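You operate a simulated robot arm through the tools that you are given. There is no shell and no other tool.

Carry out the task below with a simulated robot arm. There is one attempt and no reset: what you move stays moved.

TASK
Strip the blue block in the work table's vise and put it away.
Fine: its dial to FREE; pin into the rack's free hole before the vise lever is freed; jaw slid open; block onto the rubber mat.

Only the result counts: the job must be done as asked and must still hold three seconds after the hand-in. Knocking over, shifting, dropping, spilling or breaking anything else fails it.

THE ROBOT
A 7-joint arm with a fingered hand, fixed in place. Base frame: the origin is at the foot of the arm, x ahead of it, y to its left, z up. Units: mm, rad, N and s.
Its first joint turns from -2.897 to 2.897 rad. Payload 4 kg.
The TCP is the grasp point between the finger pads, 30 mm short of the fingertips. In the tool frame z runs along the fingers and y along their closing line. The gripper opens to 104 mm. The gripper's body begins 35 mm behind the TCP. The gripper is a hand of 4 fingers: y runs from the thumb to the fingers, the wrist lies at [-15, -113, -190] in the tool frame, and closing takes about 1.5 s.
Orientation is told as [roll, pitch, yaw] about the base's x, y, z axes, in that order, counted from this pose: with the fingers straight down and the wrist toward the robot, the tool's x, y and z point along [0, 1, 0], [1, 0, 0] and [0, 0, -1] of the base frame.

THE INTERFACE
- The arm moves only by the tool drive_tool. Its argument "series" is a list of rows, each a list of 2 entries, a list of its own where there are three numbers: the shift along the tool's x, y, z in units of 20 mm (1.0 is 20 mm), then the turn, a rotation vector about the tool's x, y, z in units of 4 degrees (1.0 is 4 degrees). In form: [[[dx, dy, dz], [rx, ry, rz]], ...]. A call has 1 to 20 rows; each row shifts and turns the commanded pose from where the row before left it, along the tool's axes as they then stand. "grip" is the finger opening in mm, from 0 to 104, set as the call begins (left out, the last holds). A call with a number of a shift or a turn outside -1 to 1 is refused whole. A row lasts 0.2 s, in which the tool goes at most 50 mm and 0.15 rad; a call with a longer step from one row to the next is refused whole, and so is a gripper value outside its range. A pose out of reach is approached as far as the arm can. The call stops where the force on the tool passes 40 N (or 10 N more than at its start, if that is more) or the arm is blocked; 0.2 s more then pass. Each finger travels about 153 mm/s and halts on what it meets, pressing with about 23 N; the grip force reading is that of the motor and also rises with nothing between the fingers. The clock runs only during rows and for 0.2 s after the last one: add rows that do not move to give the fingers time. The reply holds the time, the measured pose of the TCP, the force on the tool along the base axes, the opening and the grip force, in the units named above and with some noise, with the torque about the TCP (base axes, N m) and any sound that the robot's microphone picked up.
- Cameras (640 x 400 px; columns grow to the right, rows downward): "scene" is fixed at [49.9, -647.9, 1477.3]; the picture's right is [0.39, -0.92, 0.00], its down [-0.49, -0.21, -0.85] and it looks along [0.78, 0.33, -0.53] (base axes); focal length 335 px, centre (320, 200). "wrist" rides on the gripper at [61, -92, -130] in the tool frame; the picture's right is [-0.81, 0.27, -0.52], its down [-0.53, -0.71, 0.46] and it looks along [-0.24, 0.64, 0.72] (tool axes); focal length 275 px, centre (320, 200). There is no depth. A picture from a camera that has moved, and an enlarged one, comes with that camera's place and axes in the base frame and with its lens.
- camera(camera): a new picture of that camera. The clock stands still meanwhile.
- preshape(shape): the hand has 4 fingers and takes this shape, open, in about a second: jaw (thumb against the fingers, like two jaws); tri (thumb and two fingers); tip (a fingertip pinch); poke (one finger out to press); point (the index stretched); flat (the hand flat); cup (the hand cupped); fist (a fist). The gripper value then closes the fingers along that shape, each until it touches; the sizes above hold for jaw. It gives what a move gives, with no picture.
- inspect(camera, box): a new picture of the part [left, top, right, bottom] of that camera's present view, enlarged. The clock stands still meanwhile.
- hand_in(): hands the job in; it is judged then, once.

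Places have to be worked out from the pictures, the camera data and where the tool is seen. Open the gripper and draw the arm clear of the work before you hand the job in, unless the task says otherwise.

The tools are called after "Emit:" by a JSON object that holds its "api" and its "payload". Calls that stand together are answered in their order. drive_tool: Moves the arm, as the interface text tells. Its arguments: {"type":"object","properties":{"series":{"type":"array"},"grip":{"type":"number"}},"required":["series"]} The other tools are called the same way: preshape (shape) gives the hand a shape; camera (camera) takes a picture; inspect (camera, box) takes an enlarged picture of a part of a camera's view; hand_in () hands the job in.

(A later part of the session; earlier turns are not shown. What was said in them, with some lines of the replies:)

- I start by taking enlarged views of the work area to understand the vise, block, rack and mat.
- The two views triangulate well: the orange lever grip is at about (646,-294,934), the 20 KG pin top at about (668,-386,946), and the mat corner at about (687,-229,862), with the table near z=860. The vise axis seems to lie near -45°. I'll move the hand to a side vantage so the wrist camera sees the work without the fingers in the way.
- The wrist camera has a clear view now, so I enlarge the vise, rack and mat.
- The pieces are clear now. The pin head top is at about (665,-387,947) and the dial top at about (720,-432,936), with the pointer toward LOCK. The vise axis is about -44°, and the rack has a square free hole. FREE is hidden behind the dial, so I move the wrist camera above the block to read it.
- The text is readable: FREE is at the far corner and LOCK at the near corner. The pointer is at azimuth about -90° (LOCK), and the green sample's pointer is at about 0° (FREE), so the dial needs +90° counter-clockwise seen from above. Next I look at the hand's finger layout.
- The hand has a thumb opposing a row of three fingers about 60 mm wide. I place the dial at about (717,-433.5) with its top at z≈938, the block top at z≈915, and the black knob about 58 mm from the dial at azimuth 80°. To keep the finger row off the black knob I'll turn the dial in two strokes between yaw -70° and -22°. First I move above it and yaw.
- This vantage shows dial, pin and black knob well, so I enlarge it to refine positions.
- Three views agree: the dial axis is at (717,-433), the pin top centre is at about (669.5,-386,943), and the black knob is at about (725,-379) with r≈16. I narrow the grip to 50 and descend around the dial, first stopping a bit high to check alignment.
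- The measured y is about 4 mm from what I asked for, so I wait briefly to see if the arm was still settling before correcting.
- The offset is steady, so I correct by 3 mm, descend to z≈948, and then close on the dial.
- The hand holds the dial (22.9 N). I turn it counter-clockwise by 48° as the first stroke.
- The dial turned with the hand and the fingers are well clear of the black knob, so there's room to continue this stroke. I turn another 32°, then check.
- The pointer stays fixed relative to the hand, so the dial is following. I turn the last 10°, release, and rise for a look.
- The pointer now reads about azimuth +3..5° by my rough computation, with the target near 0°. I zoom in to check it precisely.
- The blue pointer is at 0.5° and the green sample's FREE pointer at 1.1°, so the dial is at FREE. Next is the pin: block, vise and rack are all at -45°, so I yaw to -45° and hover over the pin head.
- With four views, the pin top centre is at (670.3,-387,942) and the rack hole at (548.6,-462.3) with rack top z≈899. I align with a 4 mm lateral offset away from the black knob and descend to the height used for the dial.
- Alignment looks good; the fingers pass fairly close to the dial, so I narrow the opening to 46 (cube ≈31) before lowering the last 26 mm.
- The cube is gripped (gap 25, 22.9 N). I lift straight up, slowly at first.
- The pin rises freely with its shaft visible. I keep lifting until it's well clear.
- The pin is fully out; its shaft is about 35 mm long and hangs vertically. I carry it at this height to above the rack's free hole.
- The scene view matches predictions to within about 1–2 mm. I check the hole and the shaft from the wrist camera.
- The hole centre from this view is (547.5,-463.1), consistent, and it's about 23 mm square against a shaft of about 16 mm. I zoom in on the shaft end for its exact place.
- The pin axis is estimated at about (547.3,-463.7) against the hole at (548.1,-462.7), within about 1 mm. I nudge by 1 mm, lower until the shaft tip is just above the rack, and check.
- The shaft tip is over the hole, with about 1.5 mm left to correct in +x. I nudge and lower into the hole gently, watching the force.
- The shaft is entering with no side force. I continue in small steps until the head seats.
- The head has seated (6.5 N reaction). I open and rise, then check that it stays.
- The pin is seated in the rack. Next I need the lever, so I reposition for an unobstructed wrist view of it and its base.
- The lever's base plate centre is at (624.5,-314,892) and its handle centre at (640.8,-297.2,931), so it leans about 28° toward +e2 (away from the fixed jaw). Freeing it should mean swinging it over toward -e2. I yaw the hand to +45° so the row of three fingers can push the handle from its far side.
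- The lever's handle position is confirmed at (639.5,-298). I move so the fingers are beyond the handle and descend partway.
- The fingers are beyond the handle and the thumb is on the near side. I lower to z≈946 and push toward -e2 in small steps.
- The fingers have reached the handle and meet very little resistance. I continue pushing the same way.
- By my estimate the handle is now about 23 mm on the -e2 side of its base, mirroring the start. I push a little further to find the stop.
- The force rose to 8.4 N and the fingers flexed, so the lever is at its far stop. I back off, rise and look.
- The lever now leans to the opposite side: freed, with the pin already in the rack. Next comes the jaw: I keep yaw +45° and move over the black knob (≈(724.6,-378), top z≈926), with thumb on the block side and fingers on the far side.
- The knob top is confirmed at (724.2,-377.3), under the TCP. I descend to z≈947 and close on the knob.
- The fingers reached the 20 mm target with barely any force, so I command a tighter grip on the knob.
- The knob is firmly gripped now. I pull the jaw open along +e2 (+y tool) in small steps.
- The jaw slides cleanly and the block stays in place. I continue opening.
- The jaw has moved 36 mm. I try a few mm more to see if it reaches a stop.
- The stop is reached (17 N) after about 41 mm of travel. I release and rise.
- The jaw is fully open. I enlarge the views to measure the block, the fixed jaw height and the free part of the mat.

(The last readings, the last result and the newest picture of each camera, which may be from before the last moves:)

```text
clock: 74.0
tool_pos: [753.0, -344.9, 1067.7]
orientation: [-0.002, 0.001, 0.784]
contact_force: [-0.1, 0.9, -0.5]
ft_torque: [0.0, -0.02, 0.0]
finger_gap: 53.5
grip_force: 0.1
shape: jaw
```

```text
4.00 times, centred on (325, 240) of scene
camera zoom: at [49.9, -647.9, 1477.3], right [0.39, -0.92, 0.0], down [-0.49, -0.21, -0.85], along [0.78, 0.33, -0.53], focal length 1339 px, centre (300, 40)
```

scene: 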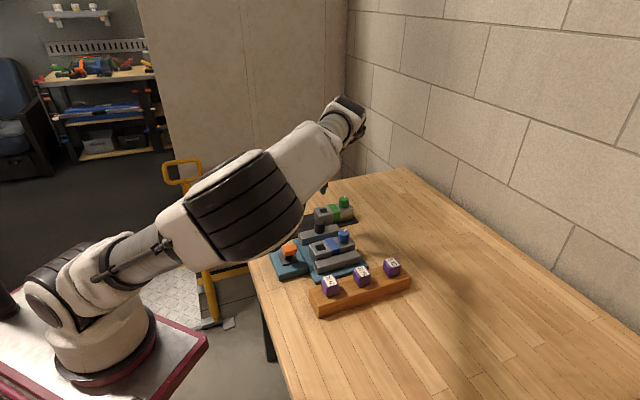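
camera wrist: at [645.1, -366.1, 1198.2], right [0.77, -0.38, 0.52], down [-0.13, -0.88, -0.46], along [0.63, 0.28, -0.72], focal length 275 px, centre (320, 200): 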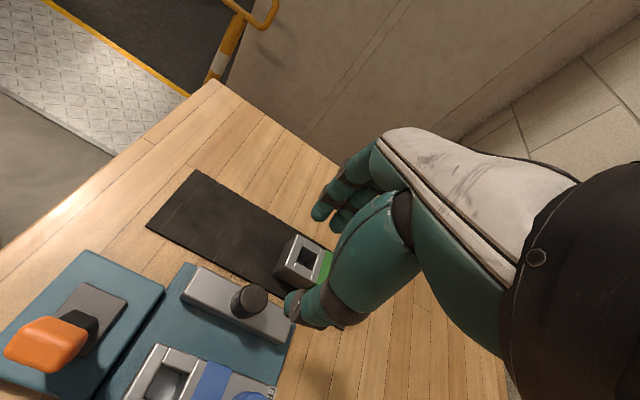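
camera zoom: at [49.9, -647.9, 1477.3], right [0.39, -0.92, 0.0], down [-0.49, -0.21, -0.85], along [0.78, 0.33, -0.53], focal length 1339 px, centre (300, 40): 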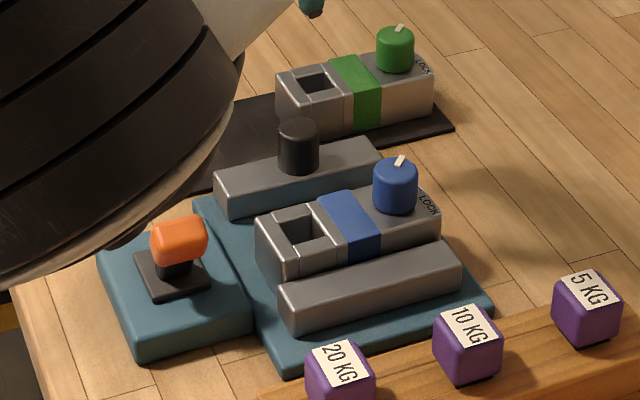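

The block spans e1 from 725 to 838 and e2 from 176 to 225, centre (694,-410.5), top z≈913. The fixed jaw top is only about 12 mm lower, so the near side exposes only a thin strip. My plan is to grip the upper strip, slide the block about 22 mm off the fixed jaw into the gap, then regrip deeper. First I move over it with the hand at 72 mm opening.

Emit:
{"api": "drive_tool", "payload": {"series": [[[-0.066, -0.88, 0], [0, 0, 0]], [[-0.066, -0.88, 0], [0, 0, 0]], [[-0.066, -0.88, 0], [0, 0, 0]], [[-0.066, -0.88, 0], [0, 0, 0]], [[-0.066, -0.88, 0], [0, 0, 0]], [[0, 0, 0.9], [0, 0, 0]], [[0, 0, 0.9], [0, 0, 0]], [[0, 0, 0.9], [0, 0, 0]], [[0, 0, 0.9], [0, 0, 0]], [[0, 0, 0], [0, 0, 0]], [[0, 0, 0], [0, 0, 0]]], "grip": 72}}

Emit:
{"api": "camera", "payload": {"camera": "wrist"}}

Emit:
{"api": "inspect", "payload": {"camera": "wrist", "box": [180, 140, 400, 340]}}

Emit:
{"api": "inspect", "payload": {"camera": "scene", "box": [265, 180, 385, 290]}}

```text
clock: 76.4
tool_pos: [695.5, -415.0, 994.6]
orientation: [-0.002, -0.001, 0.786]
contact_force: [0.3, 0.0, -0.1]
ft_torque: [-0.03, 0.03, -0.02]
finger_gap: 71.6
grip_force: 0.1
shape: jaw
```

```text
taken
camera wrist: at [587.7, -435.3, 1124.7], right [0.77, -0.38, 0.52], down [-0.13, -0.88, -0.46], along [0.63, 0.28, -0.72], focal length 275 px, centre (320, 200)
```

wrist: 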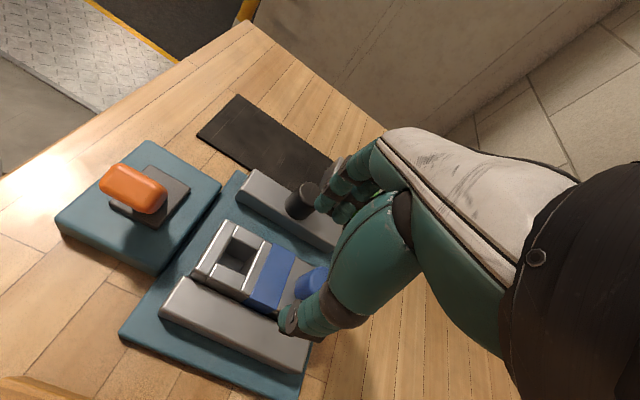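

```text
2.00 times, centred on (290, 240) of wrist
camera zoom: at [587.7, -435.3, 1124.7], right [0.77, -0.38, 0.52], down [-0.13, -0.88, -0.46], along [0.63, 0.28, -0.72], focal length 551 px, centre (380, 120)
```

zoom: 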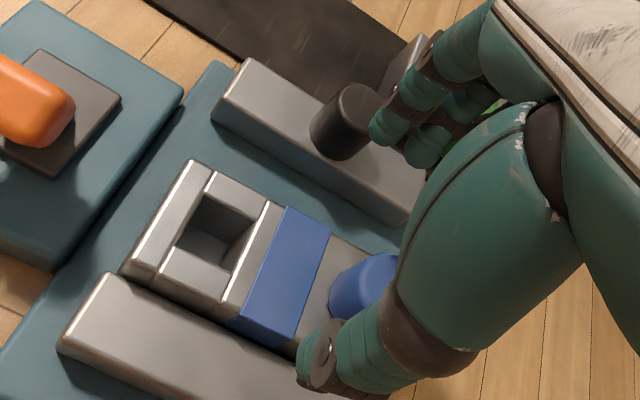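

```text
3.64 times, centred on (325, 235) of scene
camera zoom: at [49.9, -647.9, 1477.3], right [0.39, -0.92, 0.0], down [-0.49, -0.21, -0.85], along [0.78, 0.33, -0.53], focal length 1217 px, centre (302, 73)
```

zoom: 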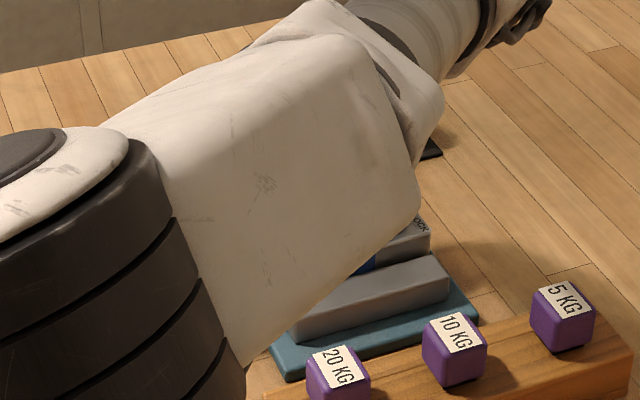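

The hand straddles the block with the thumb over the fixed jaw. I lower to about z=941 and then creep down to feel the fixed jaw top with the thumb.

Emit:
{"api": "drive_tool", "payload": {"series": [[[0, 0, 0.9], [0, 0, 0]], [[0, 0, 0.9], [0, 0, 0]], [[0, 0, 0.85], [0, 0, 0]], [[0, 0, 0], [0, 0, 0]]]}}

Emit:
{"api": "drive_tool", "payload": {"series": [[[0, 0, 0.1], [0, 0, 0]], [[0, 0, 0.1], [0, 0, 0]], [[0, 0, 0], [0, 0, 0]]]}}

Emit:
{"api": "inspect", "payload": {"camera": "wrist", "box": [180, 140, 400, 340]}}

```text
clock: 77.4
tool_pos: [696.4, -412.9, 942.2]
orientation: [0.0, -0.001, 0.785]
contact_force: [0.0, 0.0, 0.3]
ft_torque: [0.01, 0.04, -0.01]
finger_gap: 71.5
grip_force: 0.2
shape: jaw
```

```text
clock: 78.2
tool_pos: [695.4, -412.2, 938.5]
orientation: [-0.001, -0.001, 0.787]
contact_force: [1.2, 0.9, -1.0]
ft_torque: [-0.04, 0.01, -0.02]
finger_gap: 71.4
grip_force: 0.0
shape: jaw
```

```text
2.00 times, centred on (290, 240) of wrist
camera zoom: at [588.4, -433.4, 1068.4], right [0.77, -0.38, 0.52], down [-0.13, -0.88, -0.46], along [0.63, 0.28, -0.72], focal length 551 px, centre (380, 120)
```

zoom: 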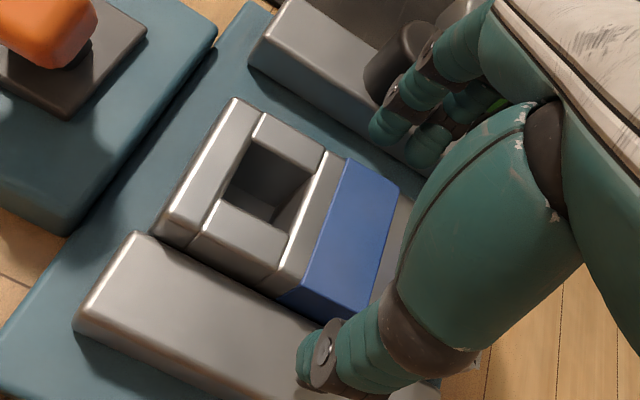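

No contact yet. I keep creeping down.

Emit:
{"api": "drive_tool", "payload": {"series": [[[0, 0, 0.1], [0, 0, 0]], [[0, 0, 0.05], [0, 0, 0]], [[0, 0, 0], [0, 0, 0]]]}}

Emit:
{"api": "drive_tool", "payload": {"series": [[[0, 0, 0.1], [0, 0, 0]], [[0, 0, 0], [0, 0, 0]]]}}

```text
clock: 79.0
tool_pos: [696.6, -412.4, 934.7]
orientation: [-0.001, 0.001, 0.785]
contact_force: [-0.4, 0.6, 0.1]
ft_torque: [-0.02, -0.02, -0.01]
finger_gap: 71.6
grip_force: 0.1
shape: jaw
```

```text
clock: 79.6
tool_pos: [696.3, -412.6, 933.5]
orientation: [0.0, 0.001, 0.786]
contact_force: [0.6, 0.1, -0.4]
ft_torque: [0.0, -0.03, 0.04]
finger_gap: 71.6
grip_force: 0.1
shape: jaw
```

Still free at 933.5. I continue in 2 mm steps.

Emit:
{"api": "drive_tool", "payload": {"series": [[[0, 0, 0.1], [0, 0, 0]], [[0, 0, 0], [0, 0, 0]]]}}

Emit:
{"api": "drive_tool", "payload": {"series": [[[0, 0, 0.1], [0, 0, 0]], [[0, 0, 0], [0, 0, 0]]]}}

Emit:
{"api": "inspect", "payload": {"camera": "wrist", "box": [240, 240, 360, 340]}}

```text
clock: 80.2
tool_pos: [696.4, -413.1, 929.9]
orientation: [-0.001, 0.0, 0.786]
contact_force: [0.3, 0.7, 0.2]
ft_torque: [0.01, 0.01, -0.01]
finger_gap: 71.5
grip_force: 0.0
shape: jaw
```

```text
clock: 80.8
tool_pos: [696.4, -412.7, 928.3]
orientation: [0.0, -0.001, 0.786]
contact_force: [0.9, 0.4, 0.5]
ft_torque: [0.01, 0.02, 0.02]
finger_gap: 71.6
grip_force: 0.0
shape: jaw
```

```text
4.00 times, centred on (300, 290) of wrist
camera zoom: at [587.7, -433.2, 1058.5], right [0.77, -0.38, 0.52], down [-0.13, -0.88, -0.46], along [0.63, 0.28, -0.72], focal length 1101 px, centre (400, -160)
```

zoom: 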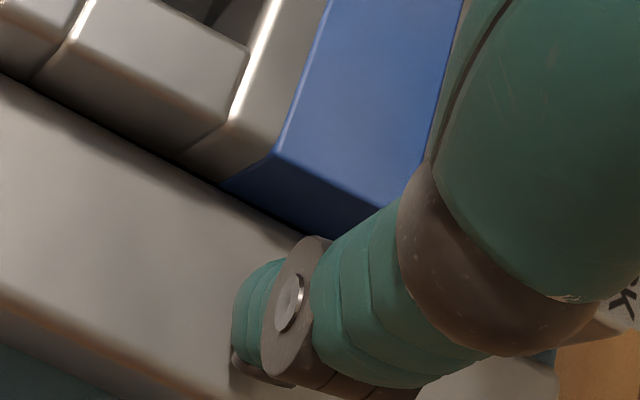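

The tip looks close to the fixed jaw's top now. I keep stepping down with smaller moves.

Emit:
{"api": "drive_tool", "payload": {"series": [[[0, 0, 0.08], [0, 0, 0]], [[0, 0, 0], [0, 0, 0]]]}}

Emit:
{"api": "drive_tool", "payload": {"series": [[[0, 0, 0.08], [0, 0, 0]], [[0, 0, 0], [0, 0, 0]]]}}

Emit:
{"api": "drive_tool", "payload": {"series": [[[0, 0, 0.08], [0, 0, 0]], [[0, 0, 0], [0, 0, 0]]]}}

```text
clock: 81.4
tool_pos: [695.4, -411.3, 926.2]
orientation: [0.0, -0.001, 0.784]
contact_force: [-0.6, -0.8, 0.9]
ft_torque: [-0.04, 0.01, 0.0]
finger_gap: 71.5
grip_force: 0.1
shape: jaw
```

```text
clock: 82.0
tool_pos: [695.5, -412.0, 926.4]
orientation: [-0.002, -0.002, 0.785]
contact_force: [1.6, 1.6, 11.8]
ft_torque: [-0.31, 0.38, 0.03]
finger_gap: 71.2
grip_force: 0.0
shape: jaw
```

```text
clock: 82.6
tool_pos: [696.3, -412.2, 925.7]
orientation: [-0.003, -0.002, 0.786]
contact_force: [3.6, 3.2, 32.0]
ft_torque: [-0.96, 1.13, -0.04]
finger_gap: 70.4
grip_force: 0.1
shape: jaw
```

Contact is at TCP z≈926 (fixed jaw top ≈896), so about 16 mm of the block side is exposed. I raise 5 mm off the preload and close on the block.

Emit:
{"api": "drive_tool", "payload": {"series": [[[0, 0, -0.25], [0, 0, 0]], [[0, 0, 0], [0, 0, 0]]]}}

Emit:
{"api": "drive_tool", "payload": {"series": [[[0, 0, 0], [0, 0, 0]], [[0, 0, 0], [0, 0, 0]], [[0, 0, 0], [0, 0, 0]], [[0, 0, 0], [0, 0, 0]], [[0, 0, 0], [0, 0, 0]]], "grip": 35}}

Emit:
{"api": "inspect", "payload": {"camera": "wrist", "box": [180, 140, 400, 340]}}

```text
clock: 83.2
tool_pos: [696.4, -412.2, 928.4]
orientation: [0.001, -0.001, 0.782]
contact_force: [0.5, -0.1, -0.7]
ft_torque: [-0.03, 0.04, -0.02]
finger_gap: 71.7
grip_force: 0.1
shape: jaw
```

```text
clock: 84.4
tool_pos: [696.2, -412.4, 928.6]
orientation: [0.001, 0.0, 0.786]
contact_force: [1.3, 0.1, -0.1]
ft_torque: [0.0, -0.03, 0.03]
finger_gap: 44.0
grip_force: 22.3
shape: jaw
```

```text
2.00 times, centred on (290, 240) of wrist
camera zoom: at [588.6, -433.0, 1059.1], right [0.77, -0.38, 0.52], down [-0.13, -0.88, -0.46], along [0.63, 0.28, -0.72], focal length 551 px, centre (380, 120)
```

zoom: 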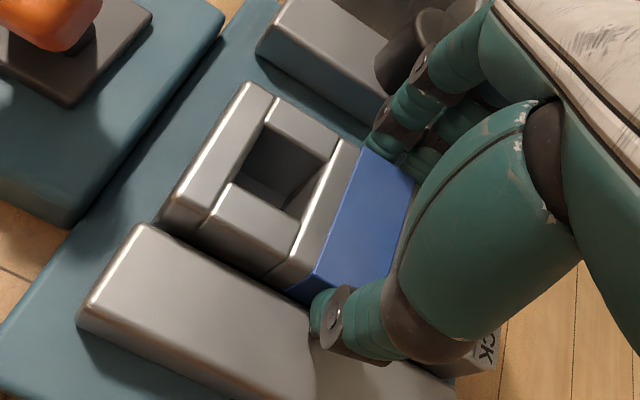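

The block is gripped (gap 44, 22 N). I do a small test lift to read its weight and see if the grip holds.

Emit:
{"api": "drive_tool", "payload": {"series": [[[0, 0, -0.1], [0, 0, 0]], [[0, 0, -0.15], [0, 0, 0]], [[0, 0, 0], [0, 0, 0]], [[0, 0, 0], [0, 0, 0]]]}}

Emit:
{"api": "inspect", "payload": {"camera": "wrist", "box": [180, 140, 400, 340]}}

Emit:
{"api": "inspect", "payload": {"camera": "scene", "box": [300, 215, 390, 295]}}

```text
clock: 85.4
tool_pos: [695.9, -413.0, 934.2]
orientation: [0.0, 0.0, 0.785]
contact_force: [-0.3, 0.9, -4.8]
ft_torque: [0.02, 0.0, 0.0]
finger_gap: 44.3
grip_force: 22.9
shape: jaw
```

```text
2.00 times, centred on (290, 240) of wrist
camera zoom: at [587.5, -432.8, 1064.0], right [0.77, -0.38, 0.52], down [-0.13, -0.88, -0.46], along [0.63, 0.28, -0.72], focal length 551 px, centre (380, 120)
```

zoom: 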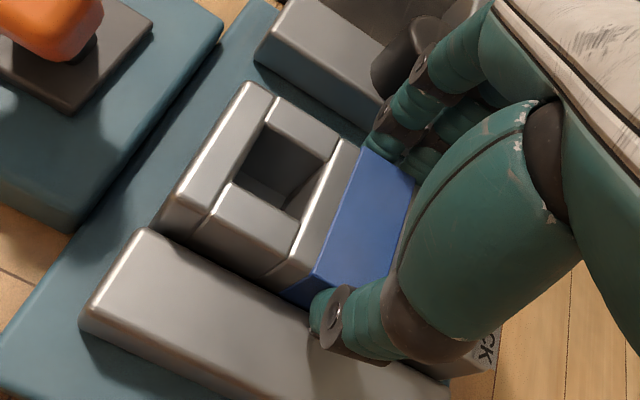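

```text
5.00 times, centred on (345, 255) of scene
camera zoom: at [49.9, -647.9, 1477.3], right [0.39, -0.92, 0.0], down [-0.49, -0.21, -0.85], along [0.78, 0.33, -0.53], focal length 1673 px, centre (195, -75)
```

zoom: 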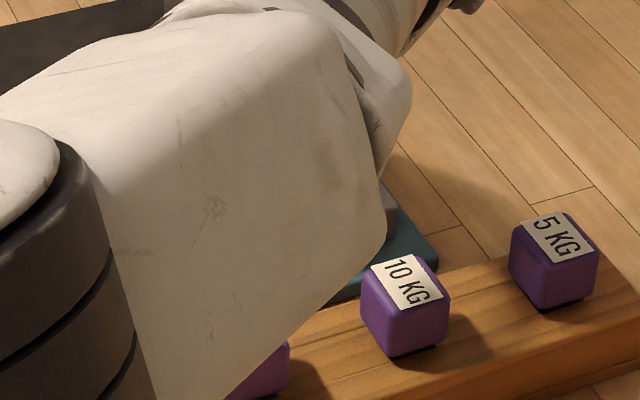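

The block lifts with the hand and weighs only about 4.8 N. I raise it straight up to clear the jaw knob.

Emit:
{"api": "drive_tool", "payload": {"series": [[[0, 0, -0.4], [0, 0, 0]], [[0, 0, -0.6], [0, 0, 0]], [[0, 0, -0.7], [0, 0, 0]], [[0, 0, -0.7], [0, 0, 0]], [[0, 0, -0.7], [0, 0, 0]], [[0, 0, -0.7], [0, 0, 0]], [[0, 0, -0.5], [0, 0, 0]], [[0, 0, 0], [0, 0, 0]], [[0, 0, 0], [0, 0, 0]]]}}

Emit:
{"api": "camera", "payload": {"camera": "wrist"}}

```text
clock: 87.4
tool_pos: [694.0, -412.4, 1019.3]
orientation: [0.001, -0.001, 0.786]
contact_force: [-0.2, -0.8, -4.3]
ft_torque: [0.04, -0.02, 0.01]
finger_gap: 44.3
grip_force: 23.3
shape: jaw
```

```text
taken
camera wrist: at [586.4, -432.7, 1149.9], right [0.77, -0.38, 0.52], down [-0.13, -0.88, -0.46], along [0.63, 0.28, -0.72], focal length 275 px, centre (320, 200)
```

wrist: 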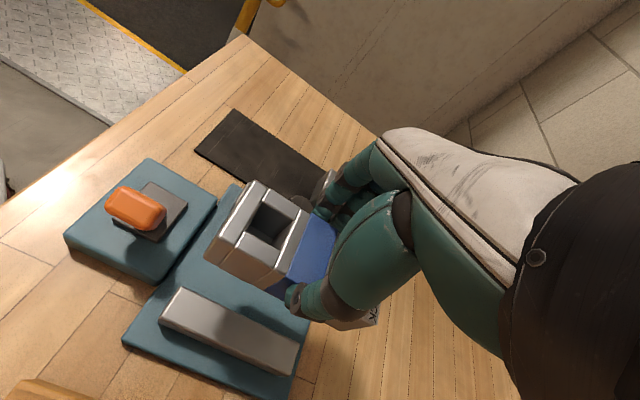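

The block is level and clear. I carry it over the movable jaw to above the free half of the mat.

Emit:
{"api": "drive_tool", "payload": {"series": [[[0.287, 0.855, 0], [0, 0, 0]], [[0.287, 0.855, 0], [0, 0, 0]], [[0.287, 0.855, 0], [0, 0, 0]], [[0.287, 0.855, 0], [0, 0, 0]], [[0.287, 0.855, 0], [0, 0, 0]], [[0.287, 0.855, 0], [0, 0, 0]], [[0.287, 0.855, 0], [0, 0, 0]], [[0.287, 0.855, 0], [0, 0, 0]], [[0.287, 0.855, 0], [0, 0, 0]], [[0.287, 0.855, 0], [0, 0, 0]], [[0, 0, 0], [0, 0, 0]], [[0, 0, 0], [0, 0, 0]], [[0, 0, 0], [0, 0, 0]]]}}

Emit:
{"api": "camera", "payload": {"camera": "wrist"}}

Emit:
{"api": "camera", "payload": {"camera": "scene"}}

```text
clock: 90.2
tool_pos: [777.0, -251.6, 1020.6]
orientation: [0.001, 0.0, 0.785]
contact_force: [0.4, 0.5, -4.6]
ft_torque: [0.03, 0.03, 0.0]
finger_gap: 43.9
grip_force: 22.9
shape: jaw
```

```text
taken
camera wrist: at [669.2, -272.5, 1151.2], right [0.77, -0.38, 0.52], down [-0.13, -0.88, -0.46], along [0.63, 0.28, -0.72], focal length 275 px, centre (320, 200)
```

wrist: 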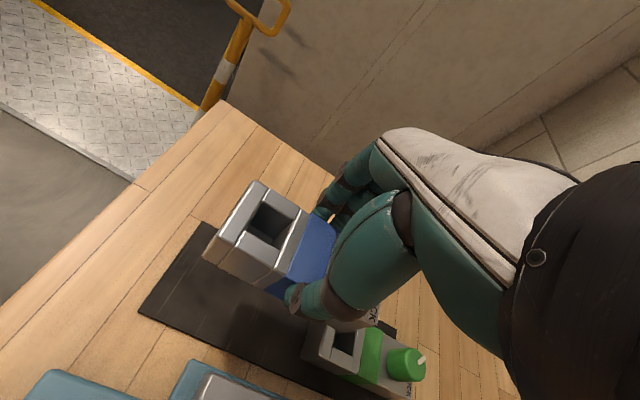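

```text
taken
```

scene: 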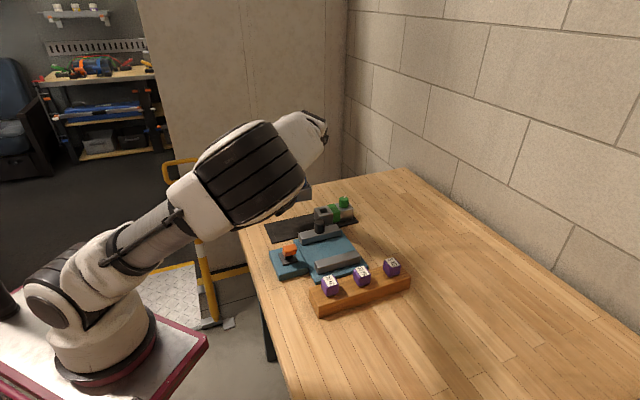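

The mat corners are confirmed and the block is centred over its free half, with about 20 mm to the edge and to the green block. I lower to just above the mat.

Emit:
{"api": "drive_tool", "payload": {"series": [[[0, 0, 0.7], [0, 0, 0]], [[0, 0, 0.7], [0, 0, 0]], [[0, 0, 0.7], [0, 0, 0]], [[0, 0, 0.7], [0, 0, 0]], [[0, 0, 0.7], [0, 0, 0]], [[0, 0, 0.6], [0, 0, 0]], [[0, 0, 0], [0, 0, 0]], [[0, 0, 0], [0, 0, 0]]]}}

Emit:
{"api": "inspect", "payload": {"camera": "wrist", "box": [120, 160, 440, 400]}}

Emit:
{"api": "inspect", "payload": {"camera": "scene", "box": [255, 180, 365, 260]}}

```text
clock: 92.0
tool_pos: [774.5, -250.6, 938.1]
orientation: [-0.001, -0.001, 0.784]
contact_force: [-0.1, 0.4, -4.9]
ft_torque: [0.03, 0.02, 0.02]
finger_gap: 44.4
grip_force: 23.5
shape: jaw
```

```text
1.67 times, centred on (280, 280) of wrist
camera zoom: at [667.4, -272.1, 1068.9], right [0.77, -0.38, 0.52], down [-0.13, -0.88, -0.46], along [0.63, 0.28, -0.72], focal length 459 px, centre (387, 67)
```

zoom: 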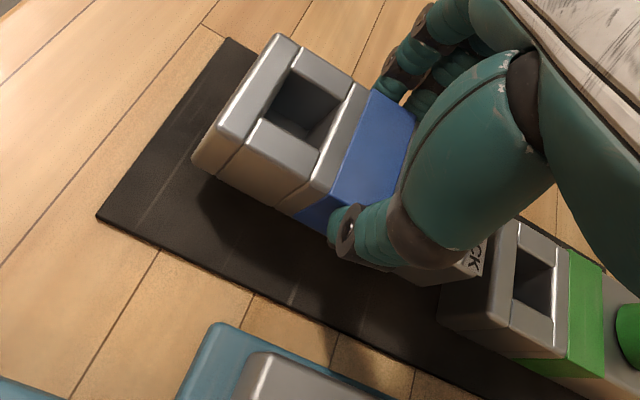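

```text
5.00 times, centred on (310, 220) of scene
camera zoom: at [49.9, -647.9, 1477.3], right [0.39, -0.92, 0.0], down [-0.49, -0.21, -0.85], along [0.78, 0.33, -0.53], focal length 1673 px, centre (370, 100)
```

zoom: 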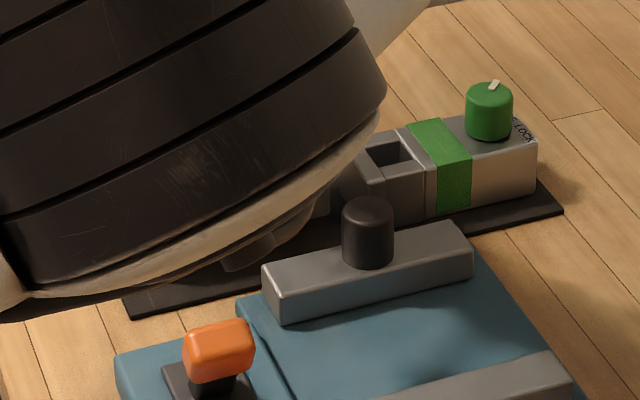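

The block hangs level over the mat, about 15–20 mm up. I lower in small steps until contact shows.

Emit:
{"api": "drive_tool", "payload": {"series": [[[0, 0, 0.25], [0, 0, 0]], [[0, 0, 0.25], [0, 0, 0]], [[0, 0, 0], [0, 0, 0]]]}}

Emit:
{"api": "drive_tool", "payload": {"series": [[[0, 0, 0.1], [0, 0, 0]], [[0, 0, 0.05], [0, 0, 0]], [[0, 0, 0], [0, 0, 0]]]}}

Emit:
{"api": "inspect", "payload": {"camera": "wrist", "box": [120, 160, 440, 400]}}

```text
clock: 92.8
tool_pos: [776.0, -250.7, 927.9]
orientation: [0.0, 0.001, 0.783]
contact_force: [-0.3, -0.6, -4.9]
ft_torque: [0.02, 0.07, 0.02]
finger_gap: 44.2
grip_force: 22.8
shape: jaw
```

```text
clock: 93.6
tool_pos: [777.4, -251.3, 925.6]
orientation: [0.0, -0.001, 0.787]
contact_force: [0.4, 0.1, -4.4]
ft_torque: [0.01, 0.01, 0.01]
finger_gap: 44.3
grip_force: 22.5
shape: jaw
```

```text
1.67 times, centred on (280, 280) of wrist
camera zoom: at [668.7, -272.4, 1055.3], right [0.77, -0.38, 0.52], down [-0.13, -0.88, -0.46], along [0.63, 0.28, -0.72], focal length 459 px, centre (387, 67)
```

zoom: 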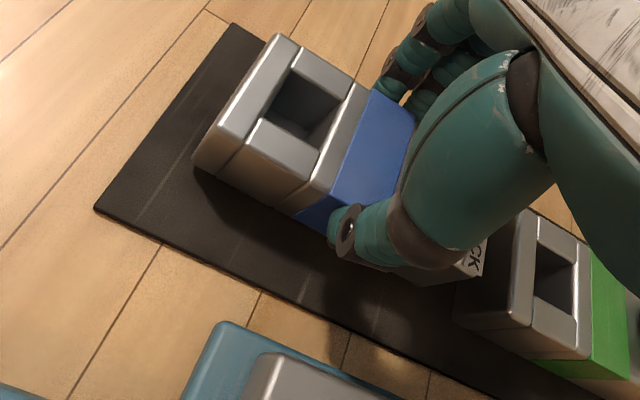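

No contact yet (weight still carried), so I keep creeping down.

Emit:
{"api": "drive_tool", "payload": {"series": [[[0, 0, 0.1], [0, 0, 0]], [[0, 0, 0], [0, 0, 0]]]}}

Emit:
{"api": "drive_tool", "payload": {"series": [[[0, 0, 0.1], [0, 0, 0]], [[0, 0, 0], [0, 0, 0]]]}}

Emit:
{"api": "drive_tool", "payload": {"series": [[[0, 0, 0.07], [0, 0, 0]], [[0, 0, 0], [0, 0, 0]]]}}

```text
clock: 94.2
tool_pos: [776.6, -252.1, 923.0]
orientation: [-0.001, -0.001, 0.785]
contact_force: [-0.2, 1.0, -4.0]
ft_torque: [-0.01, 0.02, 0.01]
finger_gap: 44.1
grip_force: 23.1
shape: jaw
```

```text
clock: 94.8
tool_pos: [776.6, -250.3, 921.2]
orientation: [0.0, 0.001, 0.786]
contact_force: [-0.9, 0.1, -5.1]
ft_torque: [0.02, 0.01, -0.02]
finger_gap: 43.9
grip_force: 23.0
shape: jaw
```

```text
clock: 95.4
tool_pos: [777.8, -251.1, 920.0]
orientation: [-0.002, -0.002, 0.785]
contact_force: [1.0, 0.0, 4.4]
ft_torque: [-0.03, -0.04, 0.04]
finger_gap: 44.4
grip_force: 23.0
shape: jaw
```

The force flipped from -5 to +4.4 N, so the block sits on the mat. I open the hand gently and rise.

Emit:
{"api": "drive_tool", "payload": {"series": [[[0, 0, 0], [0, 0, 0]], [[0, 0, 0], [0, 0, 0]], [[0, 0, 0], [0, 0, 0]], [[0, 0, -0.4], [0, 0, 0]], [[0, 0, -0.7], [0, 0, 0]], [[0, 0, -0.8], [0, 0, 0]], [[0, 0, -0.8], [0, 0, 0]], [[0, 0, -0.8], [0, 0, 0]], [[0, 0, -0.8], [0, 0, 0]], [[0, 0, -0.8], [0, 0, 0]], [[0, 0, -0.8], [0, 0, 0]], [[0, 0, -0.8], [0, 0, 0]], [[0, 0, 0], [0, 0, 0]]], "grip": 66}}

Emit:
{"api": "camera", "payload": {"camera": "wrist"}}

Emit:
{"api": "camera", "payload": {"camera": "scene"}}

```text
clock: 98.2
tool_pos: [776.3, -250.7, 1053.0]
orientation: [0.001, 0.001, 0.787]
contact_force: [0.1, 0.4, 0.6]
ft_torque: [0.02, -0.03, 0.0]
finger_gap: 65.9
grip_force: 0.1
shape: jaw
```

```text
taken
camera wrist: at [669.0, -272.2, 1183.6], right [0.77, -0.38, 0.52], down [-0.13, -0.88, -0.46], along [0.63, 0.28, -0.72], focal length 275 px, centre (320, 200)
```

wrist: 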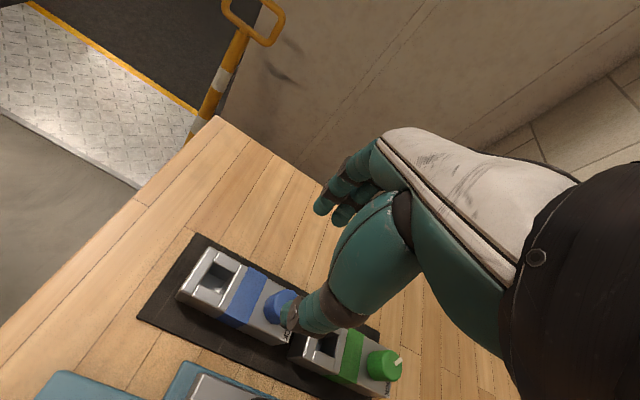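

```text
taken
```

scene: 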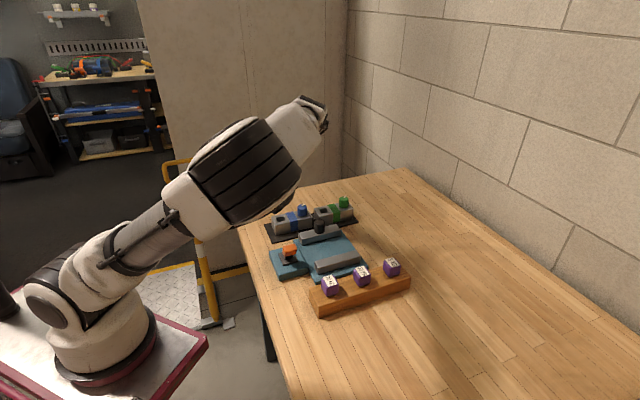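

The blue block rests on the mat beside the green one. I raise the arm further and withdraw toward the base for a final check.

Emit:
{"api": "drive_tool", "payload": {"series": [[[0, 0, -0.95], [0, 0, 0]], [[0, 0, -0.95], [0, 0, 0]], [[0, 0, -0.95], [0, 0, 0]], [[0, 0, -0.95], [0, 0, 0]], [[0, 0, -0.95], [0, 0, 0]], [[0, 0, -0.95], [0, 0, 0]], [[0, 0, -0.95], [0, 0, 0]], [[0.6, -0.8, -0.3], [0, 0, 1]], [[0.6, -0.8, -0.3], [0, 0, 1]], [[0.6, -0.8, 0], [0, 0, 1]], [[0.6, -0.8, 0], [0, 0, 1]], [[0.6, -0.8, 0], [0, 0, 1]], [[0.5, -0.9, 0], [0, 0, 1]], [[0.5, -0.9, 0], [0, 0, 1]], [[0.5, -0.9, 0], [0, 0, 1]], [[0.4, -0.9, 0], [0, 0, 1]], [[0.4, -0.9, 0], [0, 0, 1]], [[0.4, -0.9, 0], [0, 0, 1]], [[0, 0, 0], [0, 0, 0]], [[0, 0, 0], [0, 0, 0]]], "grip": 100}}

Emit:
{"api": "camera", "payload": {"camera": "scene"}}

Emit:
{"api": "inspect", "payload": {"camera": "scene", "box": [250, 180, 420, 320]}}

Emit:
{"api": "camera", "payload": {"camera": "wrist"}}

```text
clock: 102.4
tool_pos: [558.7, -229.9, 1198.6]
orientation: [-0.001, -0.001, 0.015]
contact_force: [-0.7, -0.5, -0.3]
ft_torque: [-0.03, -0.02, -0.02]
finger_gap: 100.0
grip_force: 0.2
shape: jaw
```

```text
taken
```

scene: 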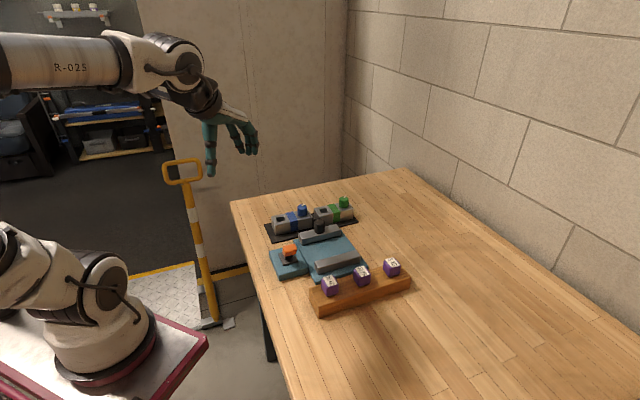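

```text
2.86 times, centred on (335, 250) of scene
camera zoom: at [49.9, -647.9, 1477.3], right [0.39, -0.92, 0.0], down [-0.49, -0.21, -0.85], along [0.78, 0.33, -0.53], focal length 956 px, centre (277, 57)
```

zoom: 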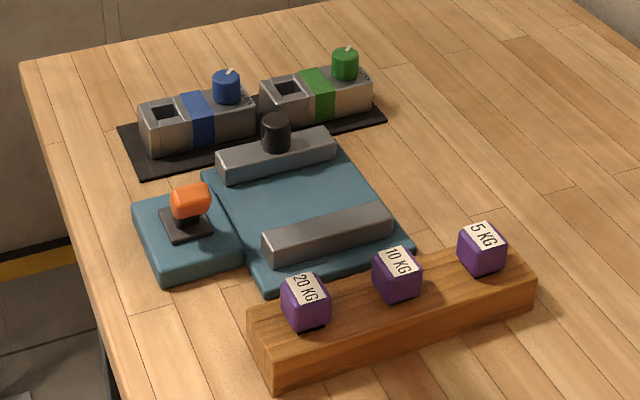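

```text
taken
camera wrist: at [466.3, -168.4, 1328.5], right [0.29, -0.81, 0.52], down [-0.7, -0.54, -0.46], along [0.65, -0.23, -0.72], focal length 275 px, centre (320, 200)
```

wrist: 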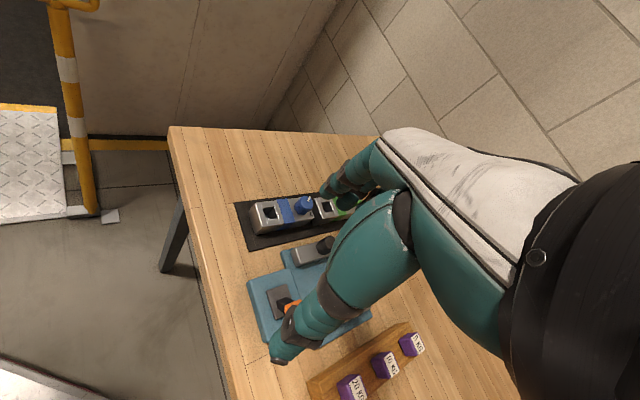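

Everything looks in place. I do one last close check of the pin seating and the block on the mat.

Emit:
{"api": "inspect", "payload": {"camera": "scene", "box": [305, 250, 405, 320]}}

Emit:
{"api": "inspect", "payload": {"camera": "scene", "box": [260, 190, 370, 270]}}

```text
5.71 times, centred on (355, 285) of scene
camera zoom: at [49.9, -647.9, 1477.3], right [0.39, -0.92, 0.0], down [-0.49, -0.21, -0.85], along [0.78, 0.33, -0.53], focal length 1912 px, centre (120, -286)
```

zoom: 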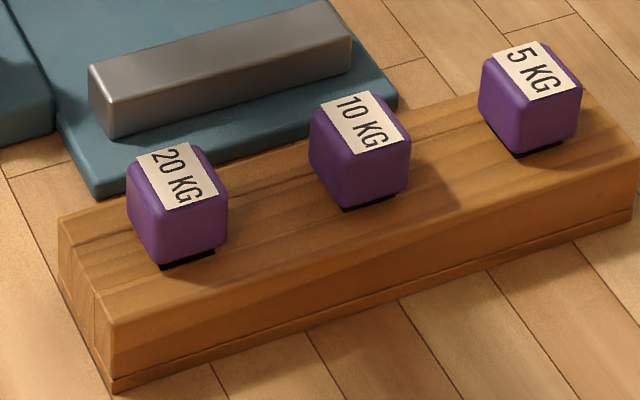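

```text
5.00 times, centred on (315, 230) of scene
camera zoom: at [49.9, -647.9, 1477.3], right [0.39, -0.92, 0.0], down [-0.49, -0.21, -0.85], along [0.78, 0.33, -0.53], focal length 1673 px, centre (345, 50)
```

zoom: 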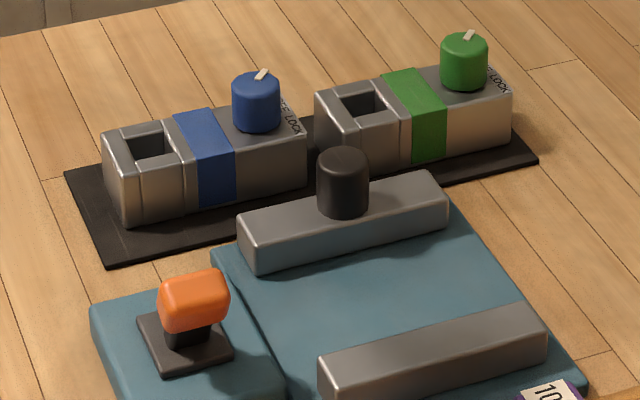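

The last pictures show every step done:
- The dial is at FREE, matching the green sample.
- The pin is seated in the rack like the other two.
- The lever is swung over to its far stop.
- The jaw is fully open.
- The blue block is flat on the mat.

The hand is open and clear of the work, so I hand the job in.

Emit:
{"api": "hand_in", "payload": {}}

```text
The job is handed in.
```

The job is handed in: the blue block has been stripped, taken out of the vise and put on the rubber mat. I don't have the judge's verdict; the results below are from the final pictures and the force readings.

- **Dial:** it was turned a quarter turn to FREE, and its pointer lines up with the one on the green block.
- **Pin:** the 20 KG pin is fully seated in the rack's free hole, level with the other two. It went in before I touched the lever.
- **Lever:** it was pushed over to its opposite stop. It has no markings, so I took that side to be the free position; the jaw slid open easily afterwards.
- **Jaw:** it is open about 41 mm, against its stop.
- **Block:** it sits flat on the free half of the mat, about 20 mm from the green block.

Nothing else on the table was knocked over or moved. The hand is open and the arm is clear of the work.
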